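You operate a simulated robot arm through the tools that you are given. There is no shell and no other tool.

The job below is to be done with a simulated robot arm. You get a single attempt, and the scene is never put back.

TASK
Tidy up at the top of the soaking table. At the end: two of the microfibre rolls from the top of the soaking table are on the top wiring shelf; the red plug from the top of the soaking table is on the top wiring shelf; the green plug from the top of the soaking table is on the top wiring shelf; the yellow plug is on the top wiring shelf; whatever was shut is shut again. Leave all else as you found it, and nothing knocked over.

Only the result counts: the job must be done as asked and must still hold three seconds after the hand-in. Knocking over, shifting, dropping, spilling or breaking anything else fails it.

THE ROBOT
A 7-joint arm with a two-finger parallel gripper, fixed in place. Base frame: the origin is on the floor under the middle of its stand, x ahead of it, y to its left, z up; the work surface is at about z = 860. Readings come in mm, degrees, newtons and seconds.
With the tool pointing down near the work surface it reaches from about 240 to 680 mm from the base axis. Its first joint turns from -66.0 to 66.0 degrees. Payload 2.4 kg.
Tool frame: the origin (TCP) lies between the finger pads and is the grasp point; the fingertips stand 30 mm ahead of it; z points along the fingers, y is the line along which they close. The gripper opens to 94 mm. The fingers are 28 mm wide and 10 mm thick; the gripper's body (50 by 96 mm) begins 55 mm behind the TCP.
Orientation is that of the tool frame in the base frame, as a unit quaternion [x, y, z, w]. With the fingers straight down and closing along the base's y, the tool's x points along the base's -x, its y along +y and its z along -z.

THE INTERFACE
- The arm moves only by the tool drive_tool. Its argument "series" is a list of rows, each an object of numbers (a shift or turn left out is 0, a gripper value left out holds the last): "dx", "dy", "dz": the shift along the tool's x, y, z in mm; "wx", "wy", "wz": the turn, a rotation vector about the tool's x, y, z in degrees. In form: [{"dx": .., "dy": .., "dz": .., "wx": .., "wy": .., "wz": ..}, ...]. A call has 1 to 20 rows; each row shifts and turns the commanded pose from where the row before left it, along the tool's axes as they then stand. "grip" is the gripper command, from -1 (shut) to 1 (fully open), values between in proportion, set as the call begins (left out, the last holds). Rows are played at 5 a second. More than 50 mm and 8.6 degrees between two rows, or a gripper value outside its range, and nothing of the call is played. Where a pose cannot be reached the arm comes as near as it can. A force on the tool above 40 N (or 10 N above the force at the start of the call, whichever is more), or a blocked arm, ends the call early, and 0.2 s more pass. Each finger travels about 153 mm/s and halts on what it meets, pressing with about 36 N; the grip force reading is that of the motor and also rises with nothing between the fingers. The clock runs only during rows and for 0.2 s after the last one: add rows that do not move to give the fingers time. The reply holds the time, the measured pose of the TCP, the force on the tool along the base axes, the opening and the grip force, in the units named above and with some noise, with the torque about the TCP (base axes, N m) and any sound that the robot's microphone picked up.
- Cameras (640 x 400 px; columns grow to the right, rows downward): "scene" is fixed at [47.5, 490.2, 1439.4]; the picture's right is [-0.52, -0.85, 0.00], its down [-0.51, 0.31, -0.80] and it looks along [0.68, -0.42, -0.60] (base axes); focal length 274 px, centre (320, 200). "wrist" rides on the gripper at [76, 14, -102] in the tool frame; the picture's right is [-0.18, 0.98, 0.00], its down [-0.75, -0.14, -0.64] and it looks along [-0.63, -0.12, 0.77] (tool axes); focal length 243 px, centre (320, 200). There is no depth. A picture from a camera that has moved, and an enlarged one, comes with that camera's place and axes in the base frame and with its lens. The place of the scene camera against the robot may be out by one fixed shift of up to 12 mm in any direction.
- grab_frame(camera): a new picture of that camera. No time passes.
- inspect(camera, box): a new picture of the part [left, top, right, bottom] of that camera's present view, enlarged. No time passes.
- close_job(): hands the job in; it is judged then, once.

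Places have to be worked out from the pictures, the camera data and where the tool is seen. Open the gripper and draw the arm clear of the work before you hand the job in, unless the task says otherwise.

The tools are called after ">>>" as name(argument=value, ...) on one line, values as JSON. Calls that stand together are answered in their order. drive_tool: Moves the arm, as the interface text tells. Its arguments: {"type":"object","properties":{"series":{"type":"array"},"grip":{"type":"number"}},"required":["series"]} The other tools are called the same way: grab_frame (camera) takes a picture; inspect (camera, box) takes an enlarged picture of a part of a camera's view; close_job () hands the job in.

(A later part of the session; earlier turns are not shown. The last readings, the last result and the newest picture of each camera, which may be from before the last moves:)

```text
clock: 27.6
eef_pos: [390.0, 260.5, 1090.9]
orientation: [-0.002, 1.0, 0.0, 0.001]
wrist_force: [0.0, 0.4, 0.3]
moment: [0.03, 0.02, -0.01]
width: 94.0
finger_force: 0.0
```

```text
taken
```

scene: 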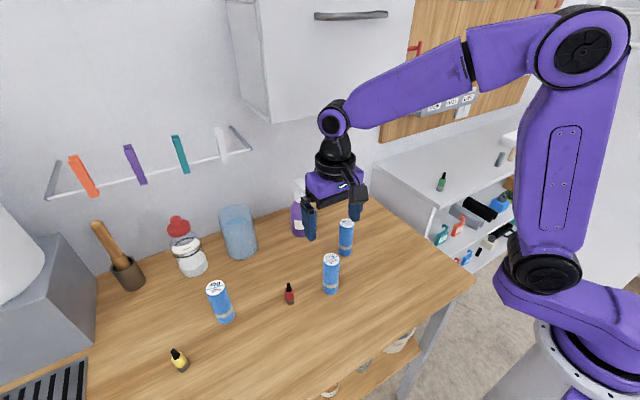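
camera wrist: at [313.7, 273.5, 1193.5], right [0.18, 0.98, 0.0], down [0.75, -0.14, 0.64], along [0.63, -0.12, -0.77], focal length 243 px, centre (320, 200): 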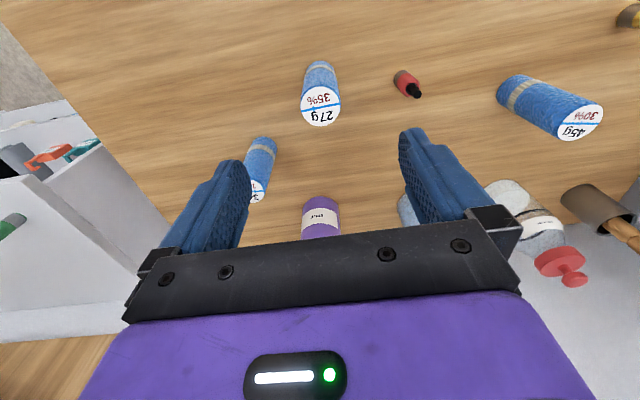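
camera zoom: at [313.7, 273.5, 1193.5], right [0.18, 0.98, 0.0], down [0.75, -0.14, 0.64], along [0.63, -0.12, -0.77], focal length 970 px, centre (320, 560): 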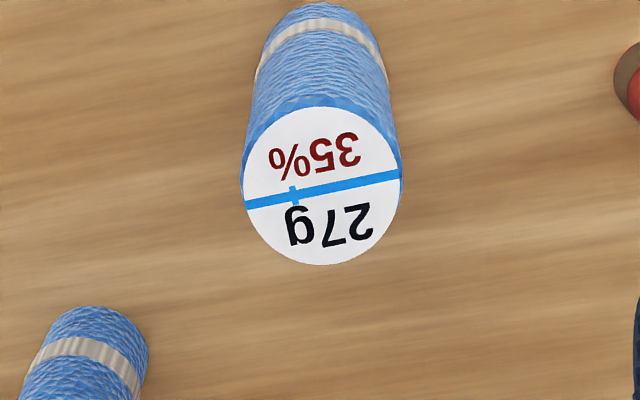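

The 27g roll is centred under the hand: about (390.5, 260), 37 mm across and about 106 mm tall. I'll lower to TCP z ≈ 928 so the gripper body stays clear of its top.

>>> drive_tool(series=[{"dx": -0.5, "dz": 35}, {"dz": 35}, {"dz": 35}, {"dz": 30}, {"dz": 20}, {"dz": 8}, {}])

>>> grab_frame(camera="wrist")

>>> inspect(camera="scene", box=[260, 200, 420, 300])

```text
clock: 29.2
eef_pos: [390.7, 259.7, 926.4]
orientation: [-0.001, 1.0, 0.0, 0.0]
wrist_force: [-0.1, 0.4, 0.5]
moment: [0.01, -0.01, 0.01]
width: 94.1
finger_force: 0.1
```

```text
taken
camera wrist: at [314.1, 274.0, 1029.1], right [0.18, 0.98, 0.0], down [0.75, -0.14, 0.64], along [0.63, -0.12, -0.77], focal length 243 px, centre (320, 200)
```

wrist: 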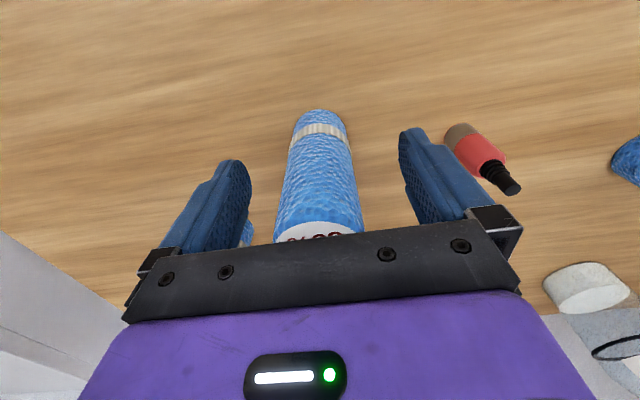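

```text
4.00 times, centred on (340, 250) of scene
camera zoom: at [47.5, 490.2, 1439.4], right [-0.52, -0.85, 0.0], down [-0.51, 0.31, -0.8], along [0.68, -0.42, -0.6], focal length 1096 px, centre (240, 0)
```

zoom: 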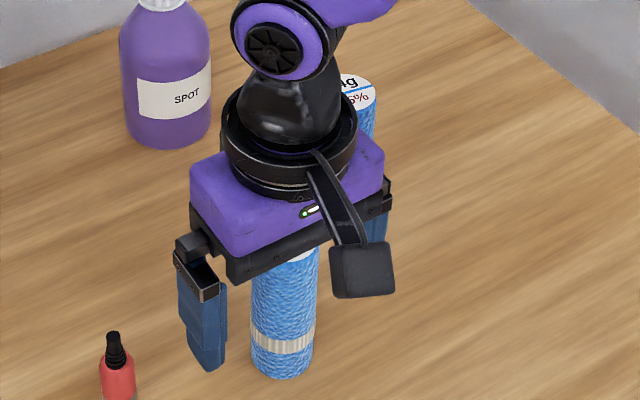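

The roll is centred between the fingers. I'll close gently to a partial opening first and read the force.

>>> drive_tool(series=[{}, {}, {}, {}], grip=-0.4)

>>> grab_frame(camera="wrist")

```text
clock: 30.2
eef_pos: [390.5, 259.8, 926.7]
orientation: [-0.001, 1.0, 0.0, 0.0]
wrist_force: [-0.1, 0.6, 0.9]
moment: [0.0, 0.02, -0.01]
width: 36.9
finger_force: 36.2
```

```text
taken
camera wrist: at [314.1, 274.0, 1029.4], right [0.18, 0.98, 0.0], down [0.75, -0.14, 0.64], along [0.63, -0.12, -0.77], focal length 243 px, centre (320, 200)
```

wrist: 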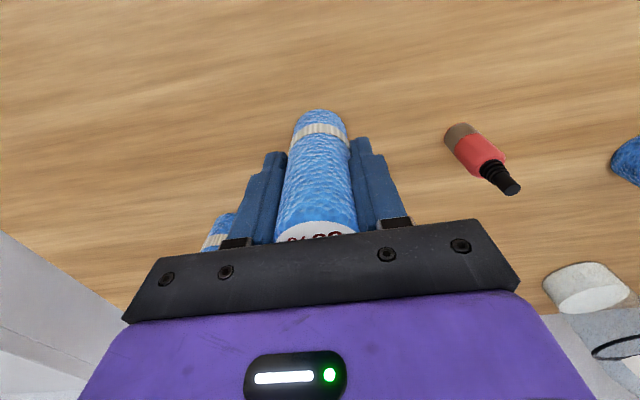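

The roll is held (36.9 mm, 36 N). Lifting it straight up and carrying it over to the shelf side, keeping clear of the wall cabinet.

>>> drive_tool(series=[{"dz": -10}, {"dz": -25}, {"dz": -40}, {"dz": -40}, {"dz": -40}, {"dz": -18}, {"dy": -30}, {"dy": -45}, {"dy": -45}, {"dy": -45}, {"dy": -45}, {"dy": -45}, {"dy": -45}, {"dy": -45}, {"dy": -45}, {"dy": -45}, {"dy": -35, "dx": -20}, {"dy": -35, "dx": -30}, {"dx": -40}, {}])

>>> grab_frame(camera="wrist")

>>> grab_frame(camera="scene")

```text
clock: 34.4
eef_pos: [481.7, -247.4, 1099.5]
orientation: [-0.001, 1.0, 0.0, -0.001]
wrist_force: [0.5, 0.5, -1.1]
moment: [0.02, 0.0, 0.04]
width: 36.9
finger_force: 36.1
```

```text
taken
camera wrist: at [405.8, -233.0, 1201.6], right [0.18, 0.98, 0.0], down [0.75, -0.14, 0.64], along [0.63, -0.12, -0.77], focal length 243 px, centre (320, 200)
```

wrist: 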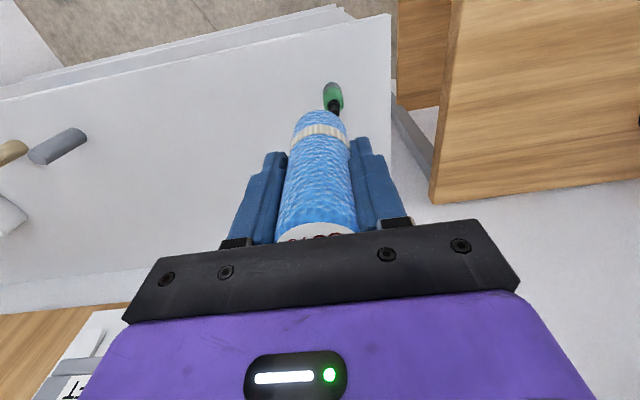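

```text
taken
```

scene: 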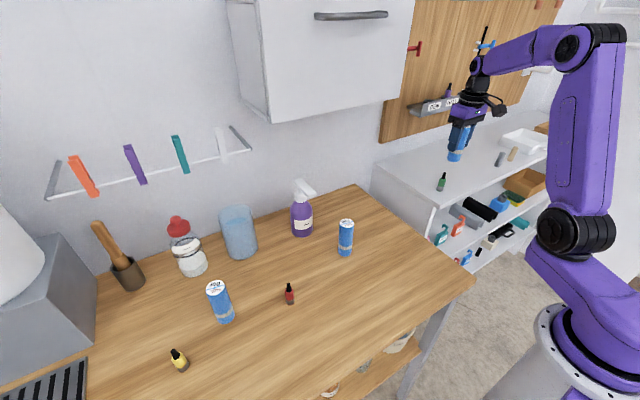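

The roll hangs upright over the shelf. I'll move it to about (545, -275), behind the green plug, and lower it to just above the expected contact at z ≈ 980.

>>> drive_tool(series=[{"dx": -32, "dy": -14}, {"dx": -31.3, "dy": -13.6}, {"dz": 30}, {"dz": 35}, {"dz": 30}, {"dz": 12}, {"dz": 5}, {}])

>>> grab_frame(camera="wrist")

>>> inspect(camera="scene", box=[400, 90, 560, 190])

```text
clock: 36.2
eef_pos: [545.0, -272.6, 987.8]
orientation: [-0.002, 1.0, -0.001, 0.0]
wrist_force: [0.5, -0.1, -0.2]
moment: [-0.01, -0.02, 0.0]
width: 36.6
finger_force: 36.5
```

```text
taken
camera wrist: at [468.2, -259.1, 1090.6], right [0.18, 0.98, 0.0], down [0.75, -0.14, 0.64], along [0.63, -0.12, -0.77], focal length 243 px, centre (320, 200)
```

wrist: 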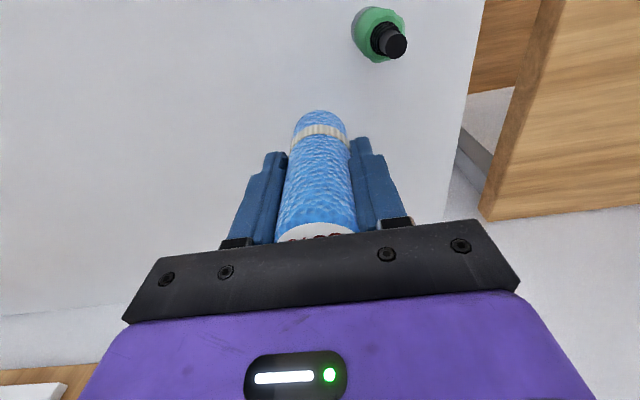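

```text
4.00 times, centred on (480, 140) of scene
camera zoom: at [47.5, 490.2, 1439.4], right [-0.52, -0.85, 0.0], down [-0.51, 0.31, -0.8], along [0.68, -0.42, -0.6], focal length 1096 px, centre (-320, 440)
```

zoom: 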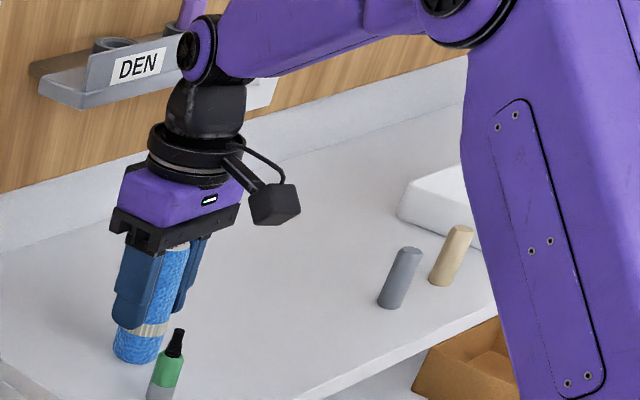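

Clear all round, with the bottom about 7 mm above the shelf. Lowering the last bit in small steps.

>>> drive_tool(series=[{"dz": 3}, {"dz": 2}, {"dz": 1}, {}])

```text
clock: 37.1
eef_pos: [546.5, -273.8, 986.1]
orientation: [0.0, 1.0, -0.002, 0.004]
wrist_force: [-1.5, -0.5, 4.9]
moment: [0.12, -0.03, 0.0]
width: 37.1
finger_force: 35.9
stopped in row 4: the force on the tool passed its limit at 41 N (the readings are from after the stop); the commanded pose is now the measured one
```

Touched down a little earlier than expected, near z 986, and the force has already relaxed to about 5 N. I'll check that it is steady and level before releasing.

>>> drive_tool(series=[{}, {}])

>>> inspect(camera="scene", box=[410, 130, 490, 180])

>>> inspect(camera="wrist", box=[240, 70, 400, 170])

```text
clock: 37.7
eef_pos: [546.8, -272.1, 986.2]
orientation: [-0.001, 1.0, -0.001, 0.004]
wrist_force: [-0.6, 0.3, 10.3]
moment: [0.15, -0.1, 0.05]
width: 36.7
finger_force: 35.8
```

```text
8.00 times, centred on (450, 155) of scene
camera zoom: at [47.3, 490.3, 1439.4], right [-0.52, -0.85, 0.0], down [-0.51, 0.31, -0.8], along [0.68, -0.42, -0.6], focal length 2193 px, centre (-720, 560)
```

zoom: 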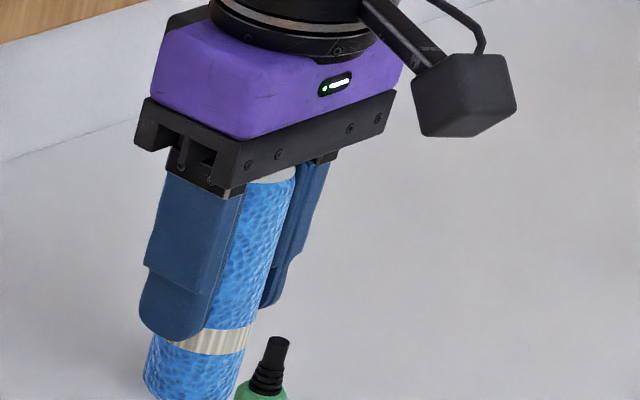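

```text
4.00 times, centred on (320, 120) of wrist
camera zoom: at [469.3, -259.2, 1087.8], right [0.18, 0.98, 0.0], down [0.75, -0.14, 0.65], along [0.64, -0.12, -0.76], focal length 970 px, centre (320, 520)
```

zoom: 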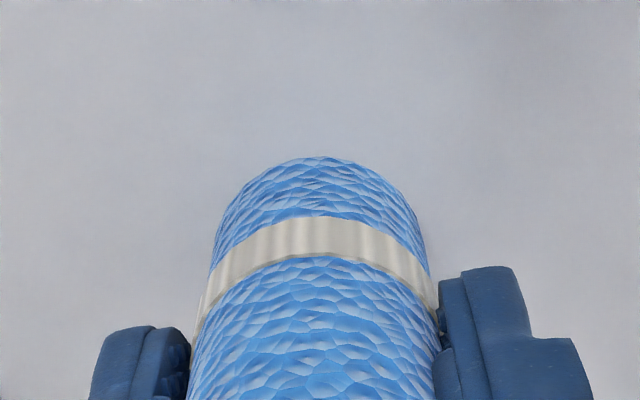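

The roll is standing on the shelf with about 10 N of contact and under 0.5° of tilt. Releasing with a partial opening.

>>> drive_tool(series=[{}, {}, {}], grip=0.25)

>>> inspect(camera="scene", box=[400, 100, 520, 200])

>>> grab_frame(camera="wrist")

```text
clock: 38.5
eef_pos: [546.1, -272.2, 985.0]
orientation: [0.0, 1.0, -0.003, 0.003]
wrist_force: [-0.1, 0.1, 0.4]
moment: [0.02, 0.02, 0.06]
width: 59.0
finger_force: 0.0
```

```text
4.00 times, centred on (460, 150) of scene
camera zoom: at [47.5, 490.2, 1439.4], right [-0.52, -0.85, 0.0], down [-0.51, 0.31, -0.8], along [0.68, -0.42, -0.6], focal length 1096 px, centre (-240, 400)
```

zoom: 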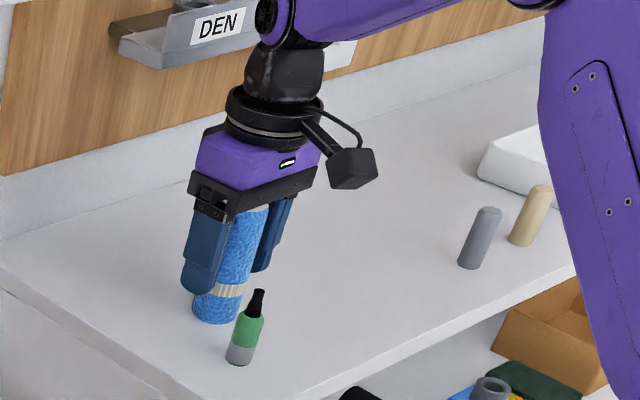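

```text
taken
camera wrist: at [469.2, -259.1, 1087.2], right [0.18, 0.98, 0.0], down [0.75, -0.14, 0.65], along [0.64, -0.12, -0.76], focal length 243 px, centre (320, 200)
```

wrist: 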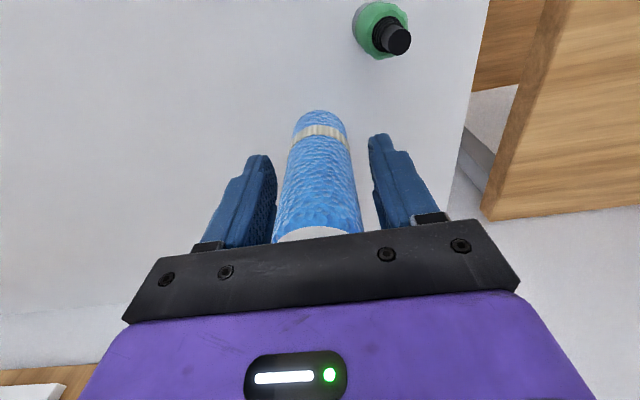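

It stands freely. I'll lift away, level the hand again, and go back over the table toward the 34g roll (near (474, 158)). I keep x small while passing in front of the wall cabinet, whose front face I place at x ≈ 565 and bottom at z ≈ 1230.

>>> drive_tool(series=[{"dz": -25}, {"dz": -40}, {"dz": -45, "wx": -0.3, "wy": 0.4}, {"dx": 35, "dy": 25}, {"dx": 35, "dy": 30}, {"dx": 35, "dy": 30}, {"dx": 30, "dy": 35}, {"dy": 45}, {"dy": 45}, {"dy": 45}, {"dy": 45}, {"dy": 45}, {"dy": 45}, {"dy": 40}, {"dz": 20}, {"dz": 20, "dx": -30}, {"dx": -33}, {}], grip=1)

>>> grab_frame(camera="wrist")

>>> inspect(camera="wrist", box=[240, 60, 400, 160])

>>> grab_frame(camera="scene")

```text
clock: 42.3
eef_pos: [472.3, 155.8, 1056.9]
orientation: [-0.001, 1.0, 0.001, -0.001]
wrist_force: [-0.6, 0.3, -1.0]
moment: [0.01, -0.01, 0.0]
width: 93.9
finger_force: 0.0
```

```text
taken
camera wrist: at [396.4, 169.8, 1158.8], right [0.18, 0.98, 0.0], down [0.75, -0.14, 0.64], along [0.63, -0.12, -0.77], focal length 243 px, centre (320, 200)
```

wrist: 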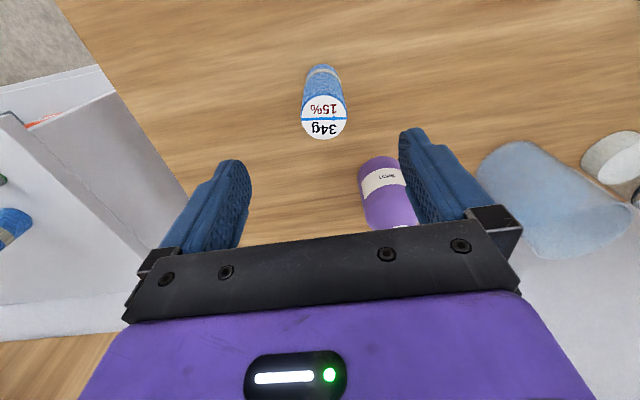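

```text
4.00 times, centred on (320, 110) of wrist
camera zoom: at [396.4, 169.8, 1158.8], right [0.18, 0.98, 0.0], down [0.75, -0.14, 0.64], along [0.63, -0.12, -0.77], focal length 970 px, centre (320, 560)
```

zoom: 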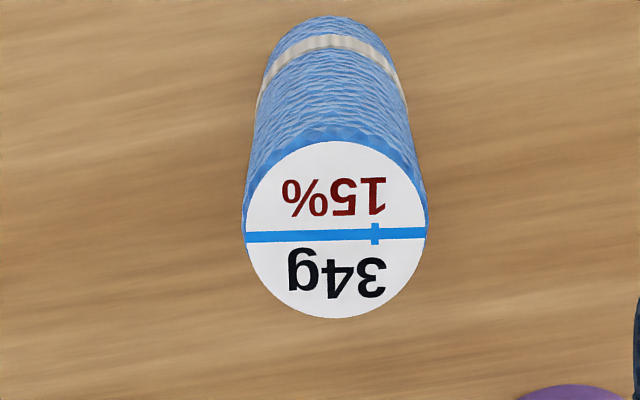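

```text
taken
```

scene: 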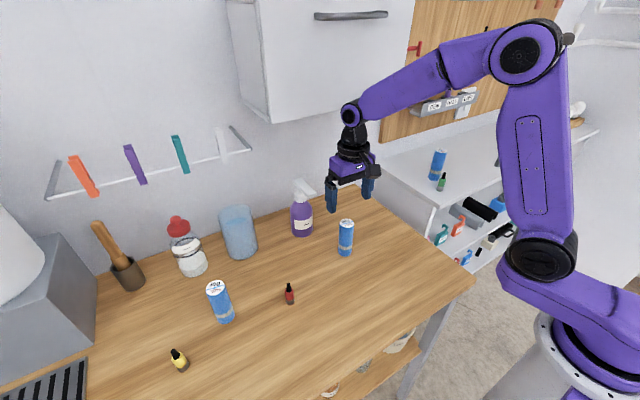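

The 34g roll is at about (471, 159.5). I shift the hand to centre and lower to TCP z ≈ 928.

>>> drive_tool(series=[{"dx": 1.5, "dy": 3.5}, {"dz": 35}, {"dz": 35}, {"dz": 30}, {"dz": 20}, {"dz": 9}, {}])

>>> grab_frame(camera="wrist")

>>> inspect(camera="scene", box=[270, 160, 430, 260])

```text
clock: 43.9
eef_pos: [470.1, 161.7, 927.6]
orientation: [-0.002, 1.0, 0.001, 0.001]
wrist_force: [0.5, -0.3, 0.8]
moment: [0.02, 0.01, 0.0]
width: 94.2
finger_force: 0.0
```

```text
taken
camera wrist: at [393.9, 175.2, 1029.6], right [0.18, 0.98, 0.0], down [0.75, -0.14, 0.64], along [0.63, -0.12, -0.77], focal length 243 px, centre (320, 200)
```

wrist: 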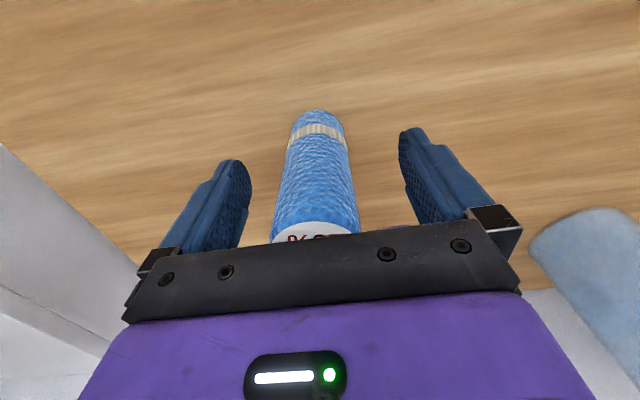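

```text
4.00 times, centred on (350, 210) of scene
camera zoom: at [47.5, 490.2, 1439.4], right [-0.52, -0.85, 0.0], down [-0.51, 0.31, -0.8], along [0.68, -0.42, -0.6], focal length 1096 px, centre (200, 160)
```

zoom: 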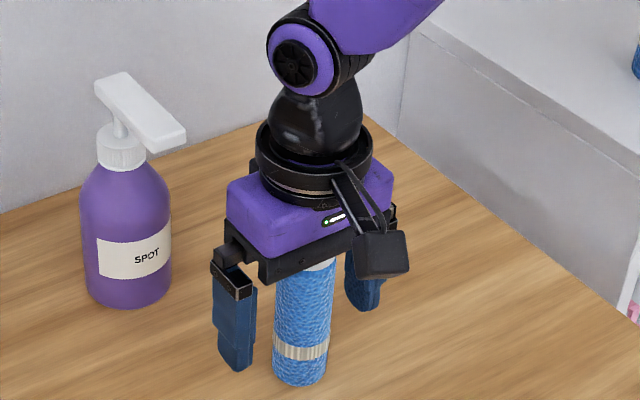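

The roll is between the fingers with only 1–2 mm of offset. Closing on it.

>>> drive_tool(series=[{"dy": -1.5}, {}, {}])

>>> drive_tool(series=[{}, {}, {}, {}], grip=-0.4)

>>> grab_frame(camera="wrist")

```text
clock: 44.7
eef_pos: [470.6, 160.2, 926.5]
orientation: [-0.001, 1.0, 0.001, 0.0]
wrist_force: [-0.1, 0.2, -0.7]
moment: [-0.01, -0.03, -0.01]
width: 94.0
finger_force: 0.1
```

```text
clock: 45.7
eef_pos: [471.3, 159.2, 927.2]
orientation: [-0.001, 1.0, 0.002, -0.001]
wrist_force: [-0.3, -1.3, 0.8]
moment: [-0.02, 0.01, 0.01]
width: 36.8
finger_force: 36.0
```

```text
taken
camera wrist: at [394.5, 173.5, 1029.8], right [0.18, 0.98, 0.0], down [0.75, -0.14, 0.64], along [0.63, -0.12, -0.77], focal length 243 px, centre (320, 200)
```

wrist: 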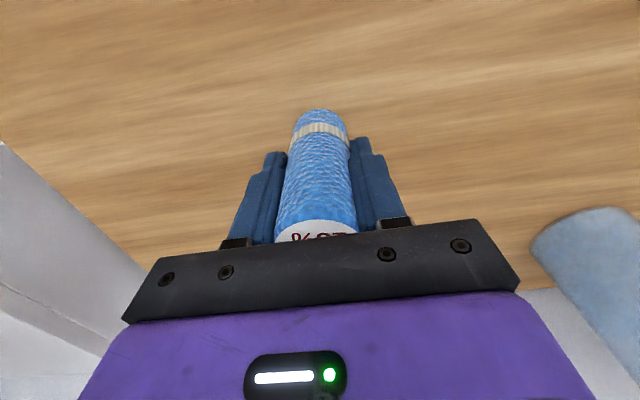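

Gripped at 36.8 mm. Lifting, backing off from under the cabinet side, and carrying it along x ≈ 410 to y ≈ -365.

>>> drive_tool(series=[{"dz": -15}, {"dz": -25}, {"dx": 20, "dz": -35}, {"dx": 20, "dz": -35}, {"dx": 20, "dz": -35}, {"dz": -30}, {"dy": -43}, {"dy": -44}, {"dy": -44}, {"dy": -44}, {"dy": -44}, {"dy": -44}, {"dy": -44}, {"dy": -44}, {"dy": -44}, {"dy": -44}, {"dy": -44}, {"dy": -40}, {}])

>>> grab_frame(camera="wrist")

>>> grab_frame(camera="scene")

```text
clock: 49.7
eef_pos: [412.8, -365.4, 1101.9]
orientation: [-0.001, 1.0, 0.001, 0.0]
wrist_force: [-0.1, -0.4, 0.2]
moment: [-0.01, -0.02, 0.03]
width: 36.5
finger_force: 36.2
```

```text
taken
camera wrist: at [335.8, -351.6, 1204.6], right [0.18, 0.98, 0.0], down [0.75, -0.14, 0.64], along [0.63, -0.12, -0.77], focal length 243 px, centre (320, 200)
```

wrist: 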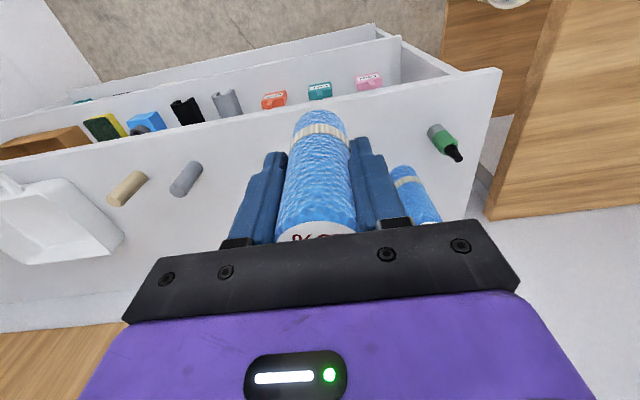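

```text
taken
```

scene: 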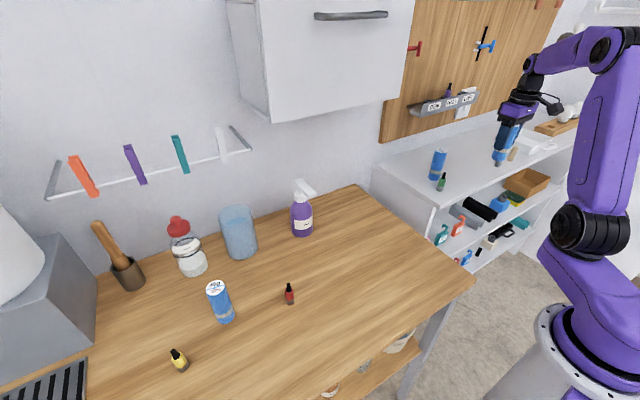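

The roll hangs well and the spot at (545, -365) is free. Moving forward over it and lowering to just above the expected contact (z ≈ 986).

>>> drive_tool(series=[{"dx": -44}, {"dx": -44}, {"dx": -44}, {"dz": 35}, {"dz": 35}, {"dz": 25}, {"dz": 12}, {"dz": 3}, {}])

>>> grab_frame(camera="wrist")

>>> inspect(camera="scene", box=[420, 80, 580, 200])

```text
clock: 51.7
eef_pos: [544.0, -363.0, 990.3]
orientation: [-0.001, 1.0, 0.001, 0.0]
wrist_force: [0.8, -0.6, 0.2]
moment: [0.03, -0.01, 0.01]
width: 36.3
finger_force: 35.4
```

```text
taken
camera wrist: at [468.3, -349.9, 1093.7], right [0.18, 0.98, 0.0], down [0.75, -0.14, 0.64], along [0.63, -0.12, -0.77], focal length 243 px, centre (320, 200)
```

wrist: 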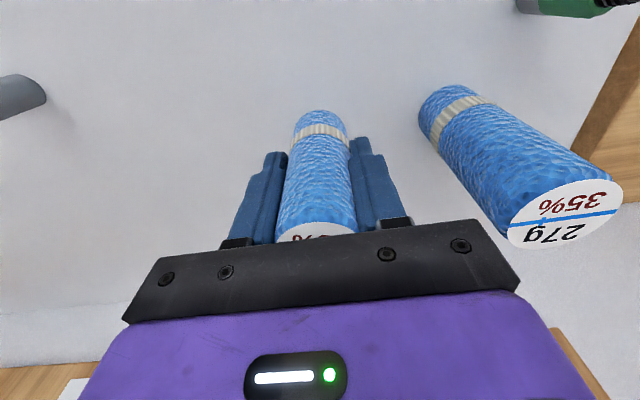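

```text
3.33 times, centred on (500, 140) of scene
camera zoom: at [47.5, 490.2, 1439.4], right [-0.52, -0.85, 0.0], down [-0.51, 0.31, -0.8], along [0.68, -0.42, -0.6], focal length 914 px, centre (-280, 400)
```

zoom: 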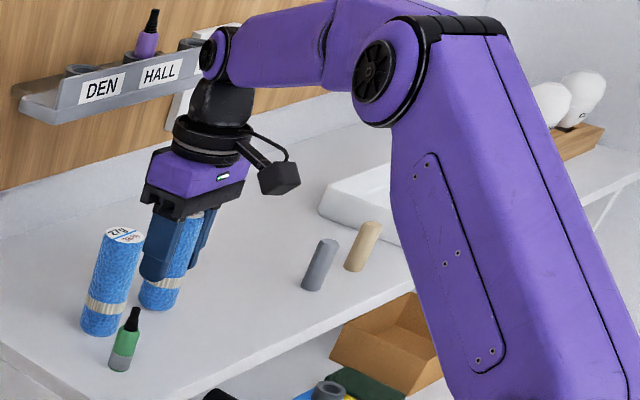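

About 4 mm to go; lowering gently.

>>> drive_tool(series=[{"dz": 1.5}, {"dz": 1}, {"dz": 1}, {}])

```text
clock: 52.7
eef_pos: [544.7, -363.3, 987.0]
orientation: [-0.001, 1.0, 0.001, -0.001]
wrist_force: [0.1, 1.0, -1.3]
moment: [0.02, 0.01, 0.02]
width: 36.5
finger_force: 36.2
```

No contact yet at z 987. Continuing in 1 mm steps.

>>> drive_tool(series=[{"dz": 1}, {}, {"dz": 1}, {}])

```text
clock: 53.7
eef_pos: [545.1, -364.6, 987.2]
orientation: [-0.002, 1.0, 0.0, 0.001]
wrist_force: [-2.8, 1.4, 14.2]
moment: [0.14, 0.2, 0.03]
width: 36.5
finger_force: 36.1
```

Contact at 14 N, so the roll is down. Releasing partway.

>>> drive_tool(series=[{"dz": -0.5}, {}])

>>> drive_tool(series=[{}, {}, {}], grip=0.25)

>>> grab_frame(camera="wrist")

>>> inspect(camera="scene", box=[420, 80, 580, 200])

```text
clock: 54.3
eef_pos: [543.6, -364.4, 986.0]
orientation: [-0.001, 1.0, 0.0, 0.0]
wrist_force: [-0.2, -0.5, 12.4]
moment: [-0.02, 0.01, -0.01]
width: 36.1
finger_force: 36.0
```

```text
clock: 55.1
eef_pos: [544.8, -363.0, 985.7]
orientation: [0.0, 1.0, 0.001, 0.0]
wrist_force: [0.0, 0.3, 1.4]
moment: [0.02, 0.0, -0.02]
width: 58.7
finger_force: 0.1
```

```text
taken
camera wrist: at [468.0, -350.0, 1088.6], right [0.18, 0.98, 0.0], down [0.75, -0.14, 0.64], along [0.63, -0.12, -0.77], focal length 243 px, centre (320, 200)
```

wrist: 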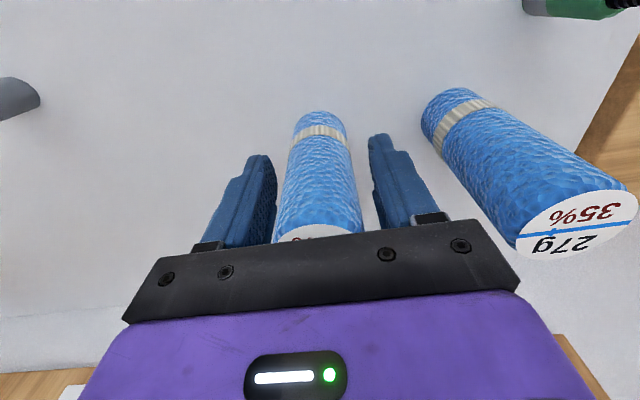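

```text
3.33 times, centred on (500, 140) of scene
camera zoom: at [47.5, 490.2, 1439.4], right [-0.52, -0.85, 0.0], down [-0.51, 0.31, -0.8], along [0.68, -0.42, -0.6], focal length 914 px, centre (-280, 400)
```

zoom: 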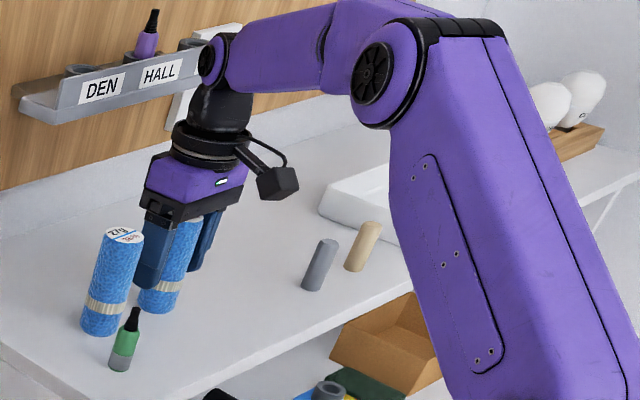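

Both rolls and the green plug stand on the shelf. I'll raise the hand, pull back, and go over to the red plug near (410, 360).

>>> drive_tool(series=[{"dz": -30}, {"dz": -42}, {"dz": -42}, {"dx": 45}, {"dx": 45}, {"dx": 45}, {"dy": 45}, {"dy": 45}, {"dy": 45}, {"dy": 45}, {"dy": 45}, {"dy": 45}, {}])

>>> drive_tool(series=[{"dy": 45}, {"dy": 45}, {"dy": 45}, {"dy": 45}, {"dy": 45}, {"dy": 45}, {"dy": 45}, {"dy": 45}, {"dy": 45}, {"dy": 45}, {"dz": 30}, {}], grip=1)

>>> grab_frame(camera="wrist")

>>> inspect(camera="wrist", box=[240, 60, 400, 160])

>>> grab_frame(camera="scene")

```text
clock: 57.9
eef_pos: [408.9, -94.6, 1100.3]
orientation: [-0.001, 1.0, 0.001, -0.001]
wrist_force: [-0.2, -1.1, -0.3]
moment: [-0.02, -0.02, -0.01]
width: 58.8
finger_force: 0.0
```

```text
clock: 60.5
eef_pos: [408.9, 355.1, 1070.9]
orientation: [-0.001, 1.0, 0.001, 0.0]
wrist_force: [0.7, 0.4, 0.7]
moment: [0.01, -0.02, 0.0]
width: 94.0
finger_force: 0.2
```

```text
taken
camera wrist: at [332.1, 369.1, 1173.7], right [0.18, 0.98, 0.0], down [0.75, -0.14, 0.64], along [0.63, -0.12, -0.77], focal length 243 px, centre (320, 200)
```

wrist: 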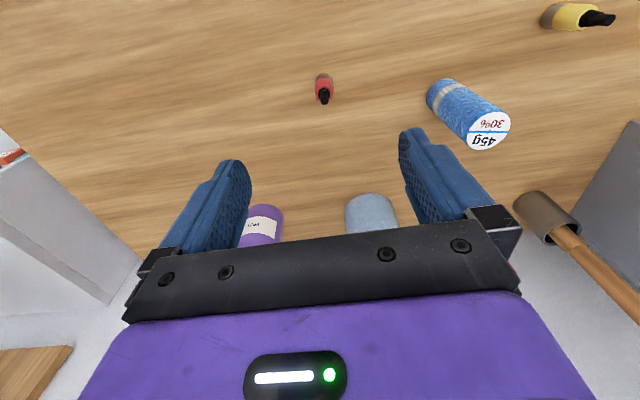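

```text
4.00 times, centred on (320, 110) of wrist
camera zoom: at [332.1, 369.1, 1173.7], right [0.18, 0.98, 0.0], down [0.75, -0.14, 0.64], along [0.63, -0.12, -0.77], focal length 970 px, centre (320, 560)
```

zoom: 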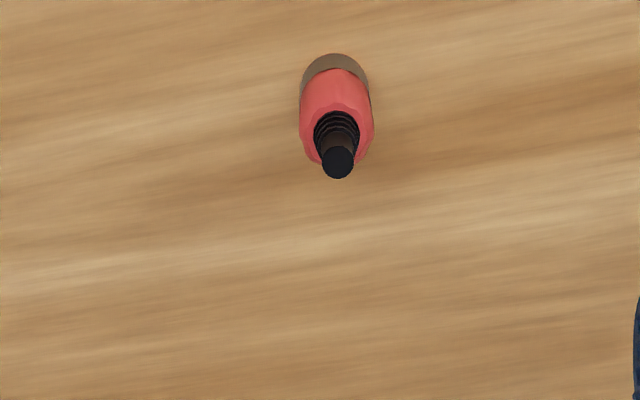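

```text
taken
```

scene: 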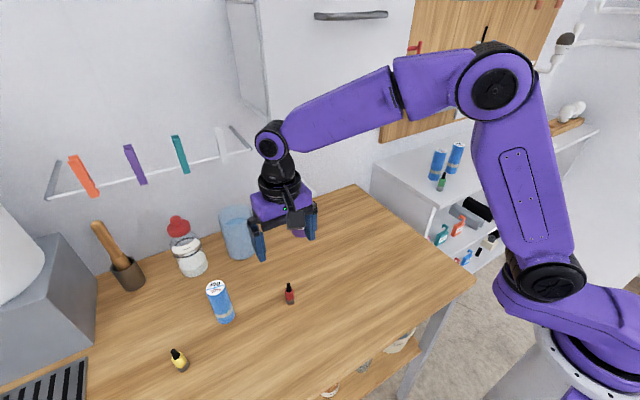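

The red plug is at about (410.5, 359). Centring and lowering to TCP z ≈ 898.

>>> drive_tool(series=[{"dx": -2.3, "dy": 4.2, "dz": 30}, {"dz": 40}, {"dz": 40}, {"dz": 35}, {"dz": 20}, {"dz": 8}, {}])

>>> grab_frame(camera="wrist")

>>> inspect(camera="scene", box=[220, 220, 380, 320])

```text
clock: 62.1
eef_pos: [410.6, 359.5, 898.5]
orientation: [-0.001, 1.0, 0.0, 0.0]
wrist_force: [0.3, 0.2, 0.4]
moment: [-0.01, -0.02, 0.03]
width: 94.0
finger_force: 0.0
```

```text
taken
camera wrist: at [334.4, 373.4, 1001.0], right [0.18, 0.98, 0.0], down [0.75, -0.14, 0.64], along [0.63, -0.12, -0.77], focal length 243 px, centre (320, 200)
```

wrist: 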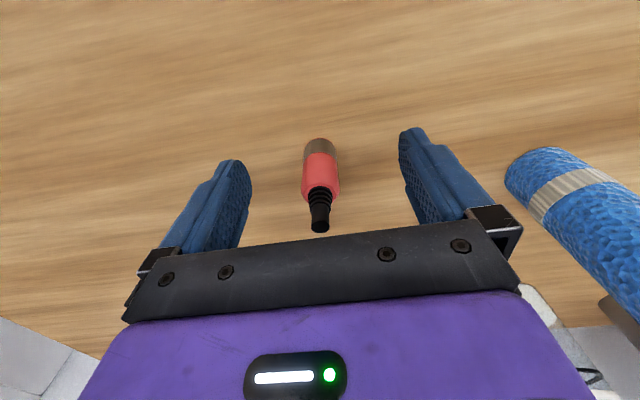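

```text
4.00 times, centred on (300, 270) of scene
camera zoom: at [47.5, 490.2, 1439.4], right [-0.52, -0.85, 0.0], down [-0.51, 0.31, -0.8], along [0.68, -0.42, -0.6], focal length 1096 px, centre (400, -80)
```

zoom: 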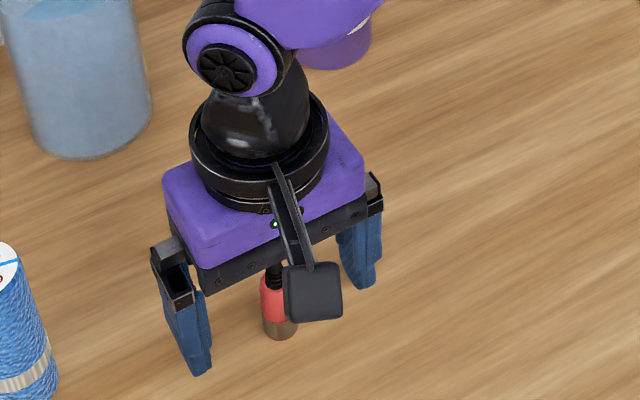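

The red plug is right between the fingers. Closing on it and lifting.

>>> drive_tool(series=[{}, {}, {}, {}], grip=-1)

>>> grab_frame(camera="wrist")

```text
clock: 63.1
eef_pos: [411.1, 359.4, 899.2]
orientation: [-0.001, 1.0, 0.001, -0.001]
wrist_force: [-0.2, 0.2, 0.9]
moment: [0.03, -0.05, -0.02]
width: 18.4
finger_force: 36.4
```

```text
taken
camera wrist: at [334.3, 373.4, 1001.2], right [0.18, 0.98, 0.0], down [0.75, -0.14, 0.64], along [0.63, -0.12, -0.77], focal length 243 px, centre (320, 200)
```

wrist: 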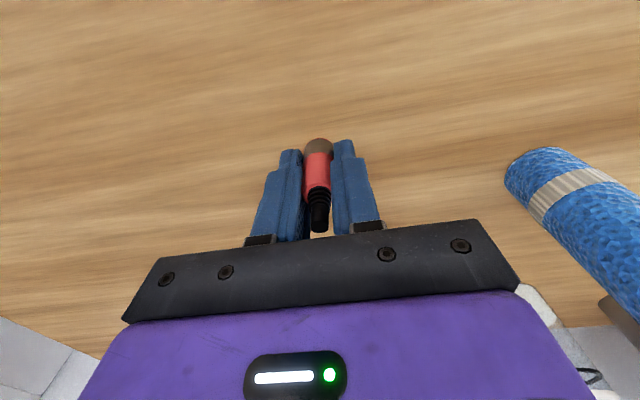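

Gripped. Lifting and carrying it to the shelf; target about (475, -315), in front of the rolls and to the right of the green plug.

>>> drive_tool(series=[{"dz": -10}, {"dz": -25}, {"dz": -40}, {"dz": -40}, {"dz": -40}, {"dz": -36}, {"dy": -40}, {"dy": -45}, {"dy": -45}, {"dy": -45}, {"dy": -45}, {"dy": -45}, {"dy": -45}, {}])

>>> drive_tool(series=[{"dy": -45}, {"dy": -45}, {"dy": -45}, {"dy": -45}, {"dy": -45}, {"dy": -45}, {"dy": -45}, {"dy": -45}, {"dx": -32, "dy": -4}, {"dx": -32}, {}])

>>> grab_frame(camera="wrist")

>>> grab_frame(camera="scene")

```text
clock: 66.1
eef_pos: [410.3, 48.7, 1087.6]
orientation: [-0.001, 1.0, 0.0, 0.0]
wrist_force: [0.7, -0.5, -0.4]
moment: [0.0, -0.02, 0.0]
width: 18.6
finger_force: 35.5
```

```text
clock: 68.5
eef_pos: [476.6, -312.9, 1086.9]
orientation: [0.0, 1.0, 0.002, 0.0]
wrist_force: [0.2, 0.4, 0.0]
moment: [0.01, 0.01, 0.0]
width: 18.5
finger_force: 36.1
```

```text
taken
camera wrist: at [399.7, -299.8, 1190.2], right [0.18, 0.98, 0.0], down [0.75, -0.14, 0.64], along [0.63, -0.12, -0.77], focal length 243 px, centre (320, 200)
```

wrist: 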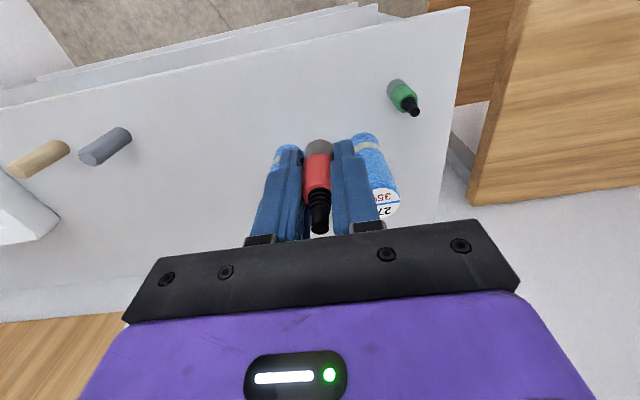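

```text
taken
```

scene: 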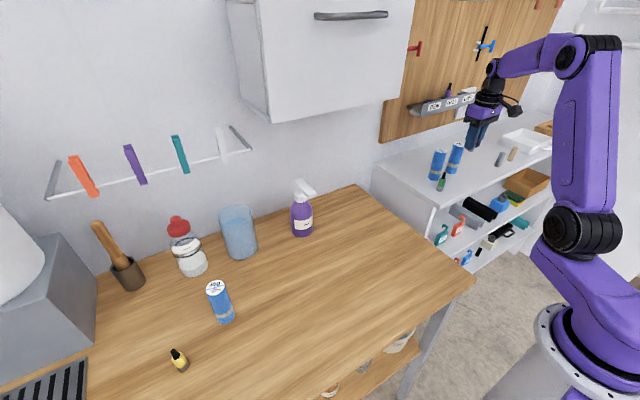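

The red plug is above its spot with clearance on all sides. Lowering to just above the expected contact (z ≈ 953–958).

>>> drive_tool(series=[{"dz": 35}, {"dz": 35}, {"dz": 30}, {"dz": 17}, {"dz": 5}, {}])

>>> drive_tool(series=[{"dz": 1.5}, {"dz": 1.5}, {"dz": 1}, {}])

>>> inspect(camera="scene", box=[420, 90, 540, 200])

```text
clock: 69.9
eef_pos: [476.1, -313.7, 966.1]
orientation: [-0.001, 1.0, 0.001, 0.0]
wrist_force: [0.6, 0.6, -0.3]
moment: [0.04, 0.02, -0.01]
width: 18.6
finger_force: 35.9
```

```text
clock: 70.9
eef_pos: [475.9, -314.3, 962.3]
orientation: [0.0, 1.0, 0.001, 0.0]
wrist_force: [0.2, 0.6, -0.1]
moment: [-0.01, 0.0, 0.01]
width: 18.3
finger_force: 35.8
```

```text
3.64 times, centred on (480, 145) of scene
camera zoom: at [47.5, 490.2, 1439.4], right [-0.52, -0.85, 0.0], down [-0.51, 0.31, -0.8], along [0.68, -0.42, -0.6], focal length 997 px, centre (-262, 400)
```

zoom: 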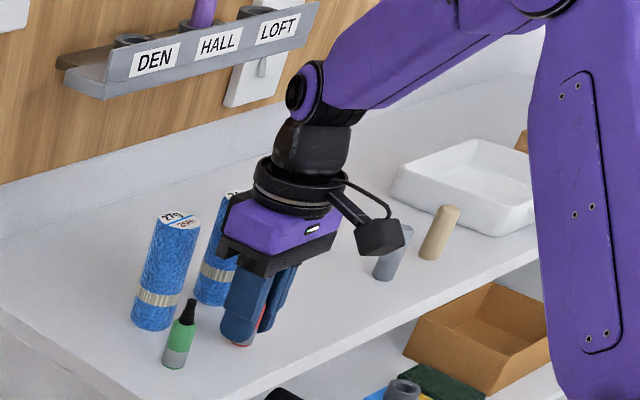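

No contact yet at 962. Continuing down in 1 mm steps with pauses.

>>> drive_tool(series=[{"dz": 1}, {}, {"dz": 1}, {}, {"dz": 1}, {}])

```text
clock: 72.3
eef_pos: [476.9, -313.7, 960.2]
orientation: [-0.001, 1.0, 0.001, 0.0]
wrist_force: [-0.2, 0.1, 0.0]
moment: [0.01, -0.03, -0.01]
width: 18.2
finger_force: 36.4
```

Still free. Continuing.

>>> drive_tool(series=[{"dz": 1}, {}, {"dz": 1}, {}])

```text
clock: 73.3
eef_pos: [474.6, -313.2, 958.0]
orientation: [-0.001, 1.0, 0.0, 0.001]
wrist_force: [-2.6, 2.0, 15.1]
moment: [0.07, 0.1, 0.02]
width: 18.4
finger_force: 36.1
```

Contact at z ≈ 958 with 15 N, so the shelf top is at about 919. Easing by 0.5 mm and releasing.

>>> drive_tool(series=[{"dz": -0.5}, {}])

>>> drive_tool(series=[{}, {}, {}], grip=0)

>>> grab_frame(camera="wrist")

>>> inspect(camera="scene", box=[420, 90, 540, 200])

```text
clock: 73.9
eef_pos: [474.9, -313.0, 957.0]
orientation: [-0.001, 1.0, 0.001, 0.0]
wrist_force: [0.4, -0.3, 13.9]
moment: [-0.02, 0.04, 0.0]
width: 18.7
finger_force: 36.4
```

```text
clock: 74.7
eef_pos: [475.8, -313.1, 957.8]
orientation: [0.0, 1.0, 0.001, 0.0]
wrist_force: [-0.1, 0.2, 1.4]
moment: [0.03, 0.02, 0.02]
width: 47.1
finger_force: 0.0
```

```text
taken
camera wrist: at [398.9, -300.1, 1060.1], right [0.18, 0.98, 0.0], down [0.75, -0.14, 0.64], along [0.63, -0.12, -0.77], focal length 243 px, centre (320, 200)
```

wrist: 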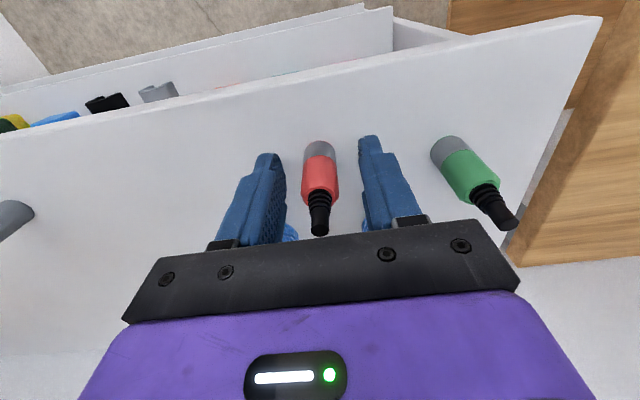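

```text
3.64 times, centred on (480, 145) of scene
camera zoom: at [47.5, 490.2, 1439.4], right [-0.52, -0.85, 0.0], down [-0.51, 0.31, -0.8], along [0.68, -0.42, -0.6], focal length 997 px, centre (-262, 400)
```

zoom: 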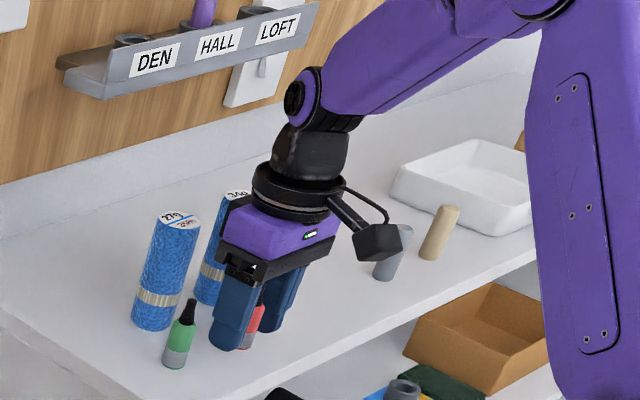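

The red plug stands too. Only the yellow one is left, near (390, 597), which is just beyond the vertical reach, so I'll need an outward tilt there. First I'll go back over the table to look at it.

>>> drive_tool(series=[{"dz": -30}, {"dz": -40}, {"dz": -40}, {"dz": -22}, {"dx": 38}, {"dx": 38}, {"dy": 45}, {"dy": 45}, {"dy": 45}, {"dy": 45}, {"dy": 45}, {"dy": 45}, {"dy": 45}, {"dy": 45}, {"dy": 45}, {"dy": 45}, {"dy": 45}, {"dy": 45}, {}])

>>> drive_tool(series=[{"dy": 45}, {"dy": 45}, {"dy": 45}, {"dy": 40}, {"wz": -8.2}, {"wz": -8.2}, {"wz": -8.2}, {"wz": -8.2}, {"wz": -8.2}, {"wz": -8.2}, {"wz": -7.8}, {}], grip=1)

>>> grab_frame(camera="wrist")

>>> grab_frame(camera="scene")

```text
clock: 78.7
eef_pos: [398.8, 228.0, 1090.8]
orientation: [-0.001, 1.0, 0.0, 0.0]
wrist_force: [0.6, 0.2, 1.0]
moment: [0.02, 0.02, 0.04]
width: 47.2
finger_force: 0.1
```

```text
clock: 81.3
eef_pos: [398.7, 400.1, 1091.2]
orientation: [-0.479, 0.878, 0.001, 0.001]
wrist_force: [-1.3, -0.6, -0.3]
moment: [-0.01, 0.01, -0.02]
width: 94.0
finger_force: 0.0
```

```text
taken
camera wrist: at [344.8, 344.1, 1193.6], right [-0.73, 0.69, 0.0], down [0.53, 0.56, 0.64], along [0.44, 0.47, -0.77], focal length 243 px, centre (320, 200)
```

wrist: 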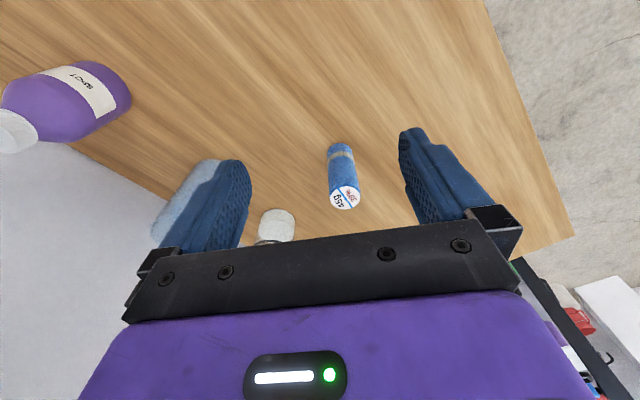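

```text
taken
```

scene: 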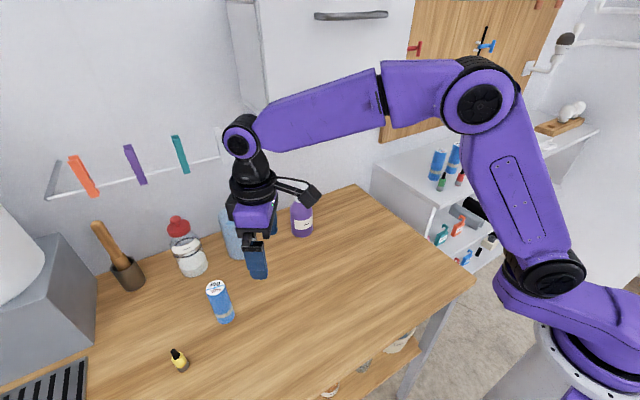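

The yellow plug is hidden behind a finger from here. I'll tilt the hand 24° outward (fingers reaching away from the base) and move nearer.

>>> drive_tool(series=[{"wy": -8}, {"wy": -8}, {"wy": -8}, {"dx": -20, "dy": 20.6, "dz": 19.9}, {"dx": -20, "dy": 20.6, "dz": 19.9}, {"dx": -20, "dy": 20.6, "dz": 19.9}, {}])

>>> grab_frame(camera="wrist")

>>> grab_frame(camera="scene")

```text
clock: 82.9
eef_pos: [390.5, 501.3, 1060.8]
orientation: [-0.467, 0.859, 0.1, 0.183]
wrist_force: [0.6, -0.5, -0.1]
moment: [0.0, -0.02, 0.03]
width: 93.8
finger_force: 0.0
```

```text
taken
camera wrist: at [316.1, 414.5, 1123.5], right [-0.73, 0.68, 0.08], down [0.35, 0.28, 0.89], along [0.58, 0.68, -0.44], focal length 243 px, centre (320, 200)
```

wrist: 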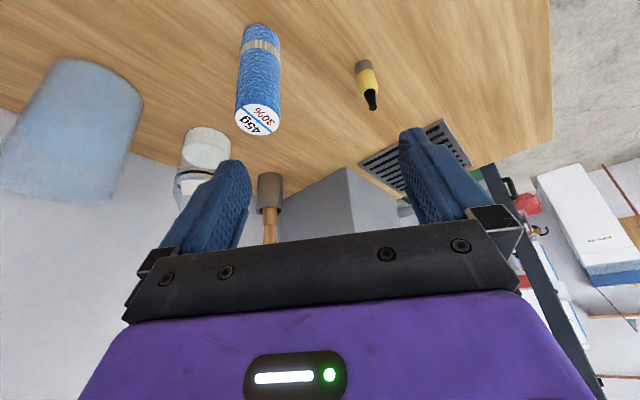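

```text
taken
```

scene: 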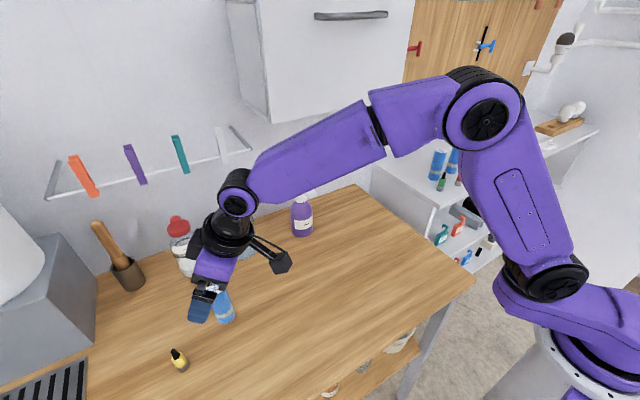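

The yellow plug is now in view beyond the hand. Enlarging to measure it.

>>> inspect(camera="wrist", box=[290, 35, 450, 135])

```text
4.00 times, centred on (370, 85) of wrist
camera zoom: at [316.1, 414.5, 1123.5], right [-0.73, 0.68, 0.08], down [0.35, 0.28, 0.89], along [0.58, 0.68, -0.44], focal length 970 px, centre (120, 660)
```

zoom: 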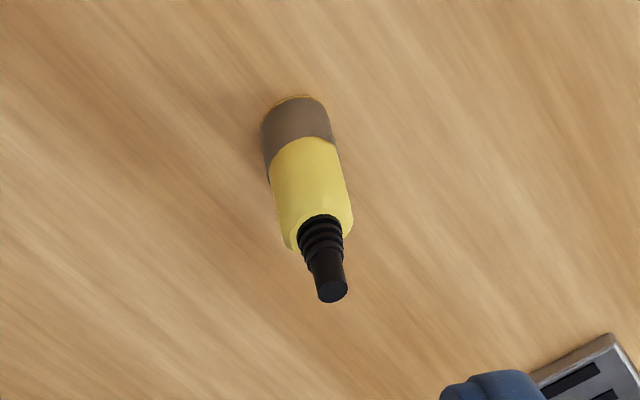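

The yellow plug stands at about (390, 601.5), 717 mm out. With the 24° tilt I move sideways over it at height first, then lower part of the way.

>>> drive_tool(series=[{"dx": -26, "dy": 17.9, "dz": 11.6}, {"dx": -26, "dy": 17.9, "dz": 11.6}, {"dx": -25.9, "dy": 17.9, "dz": 11.5}, {"dx": 12.2, "dz": 27.4}, {"dx": 12.2, "dz": 27.4}, {}])

>>> grab_frame(camera="wrist")

>>> inspect(camera="wrist", box=[240, 80, 400, 180])

>>> grab_frame(camera="scene")

```text
clock: 84.3
eef_pos: [390.1, 601.6, 1001.2]
orientation: [-0.468, 0.859, 0.1, 0.183]
wrist_force: [-0.7, 0.0, 0.2]
moment: [0.0, -0.02, 0.05]
width: 94.0
finger_force: 0.1
```

```text
taken
camera wrist: at [317.1, 515.7, 1063.9], right [-0.73, 0.67, 0.08], down [0.35, 0.28, 0.89], along [0.58, 0.68, -0.44], focal length 243 px, centre (320, 200)
```

wrist: 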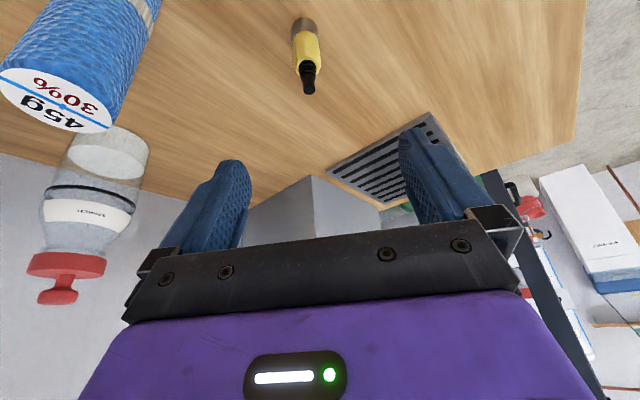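

```text
4.00 times, centred on (320, 130) of wrist
camera zoom: at [317.1, 515.7, 1063.9], right [-0.73, 0.67, 0.08], down [0.35, 0.28, 0.89], along [0.58, 0.68, -0.44], focal length 970 px, centre (320, 480)
```

zoom: 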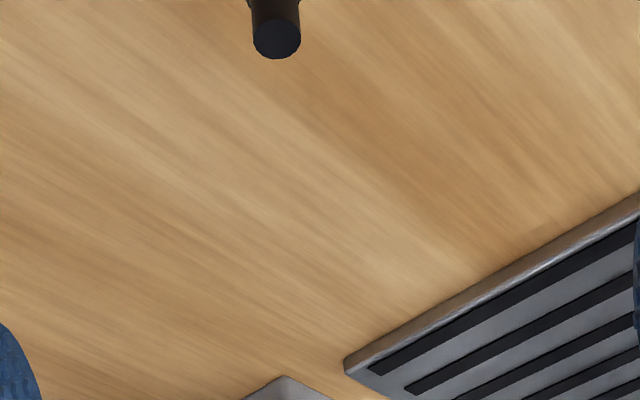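

```text
taken
```

scene: 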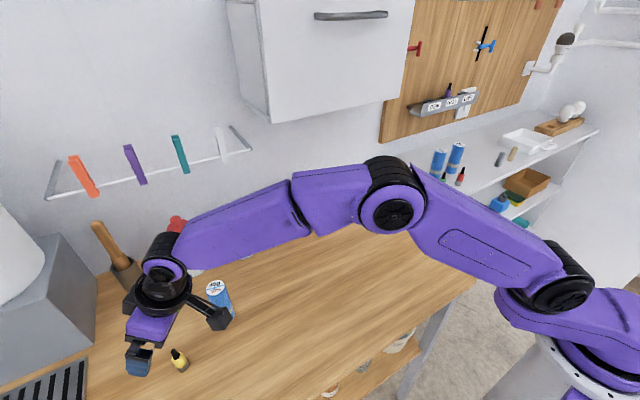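

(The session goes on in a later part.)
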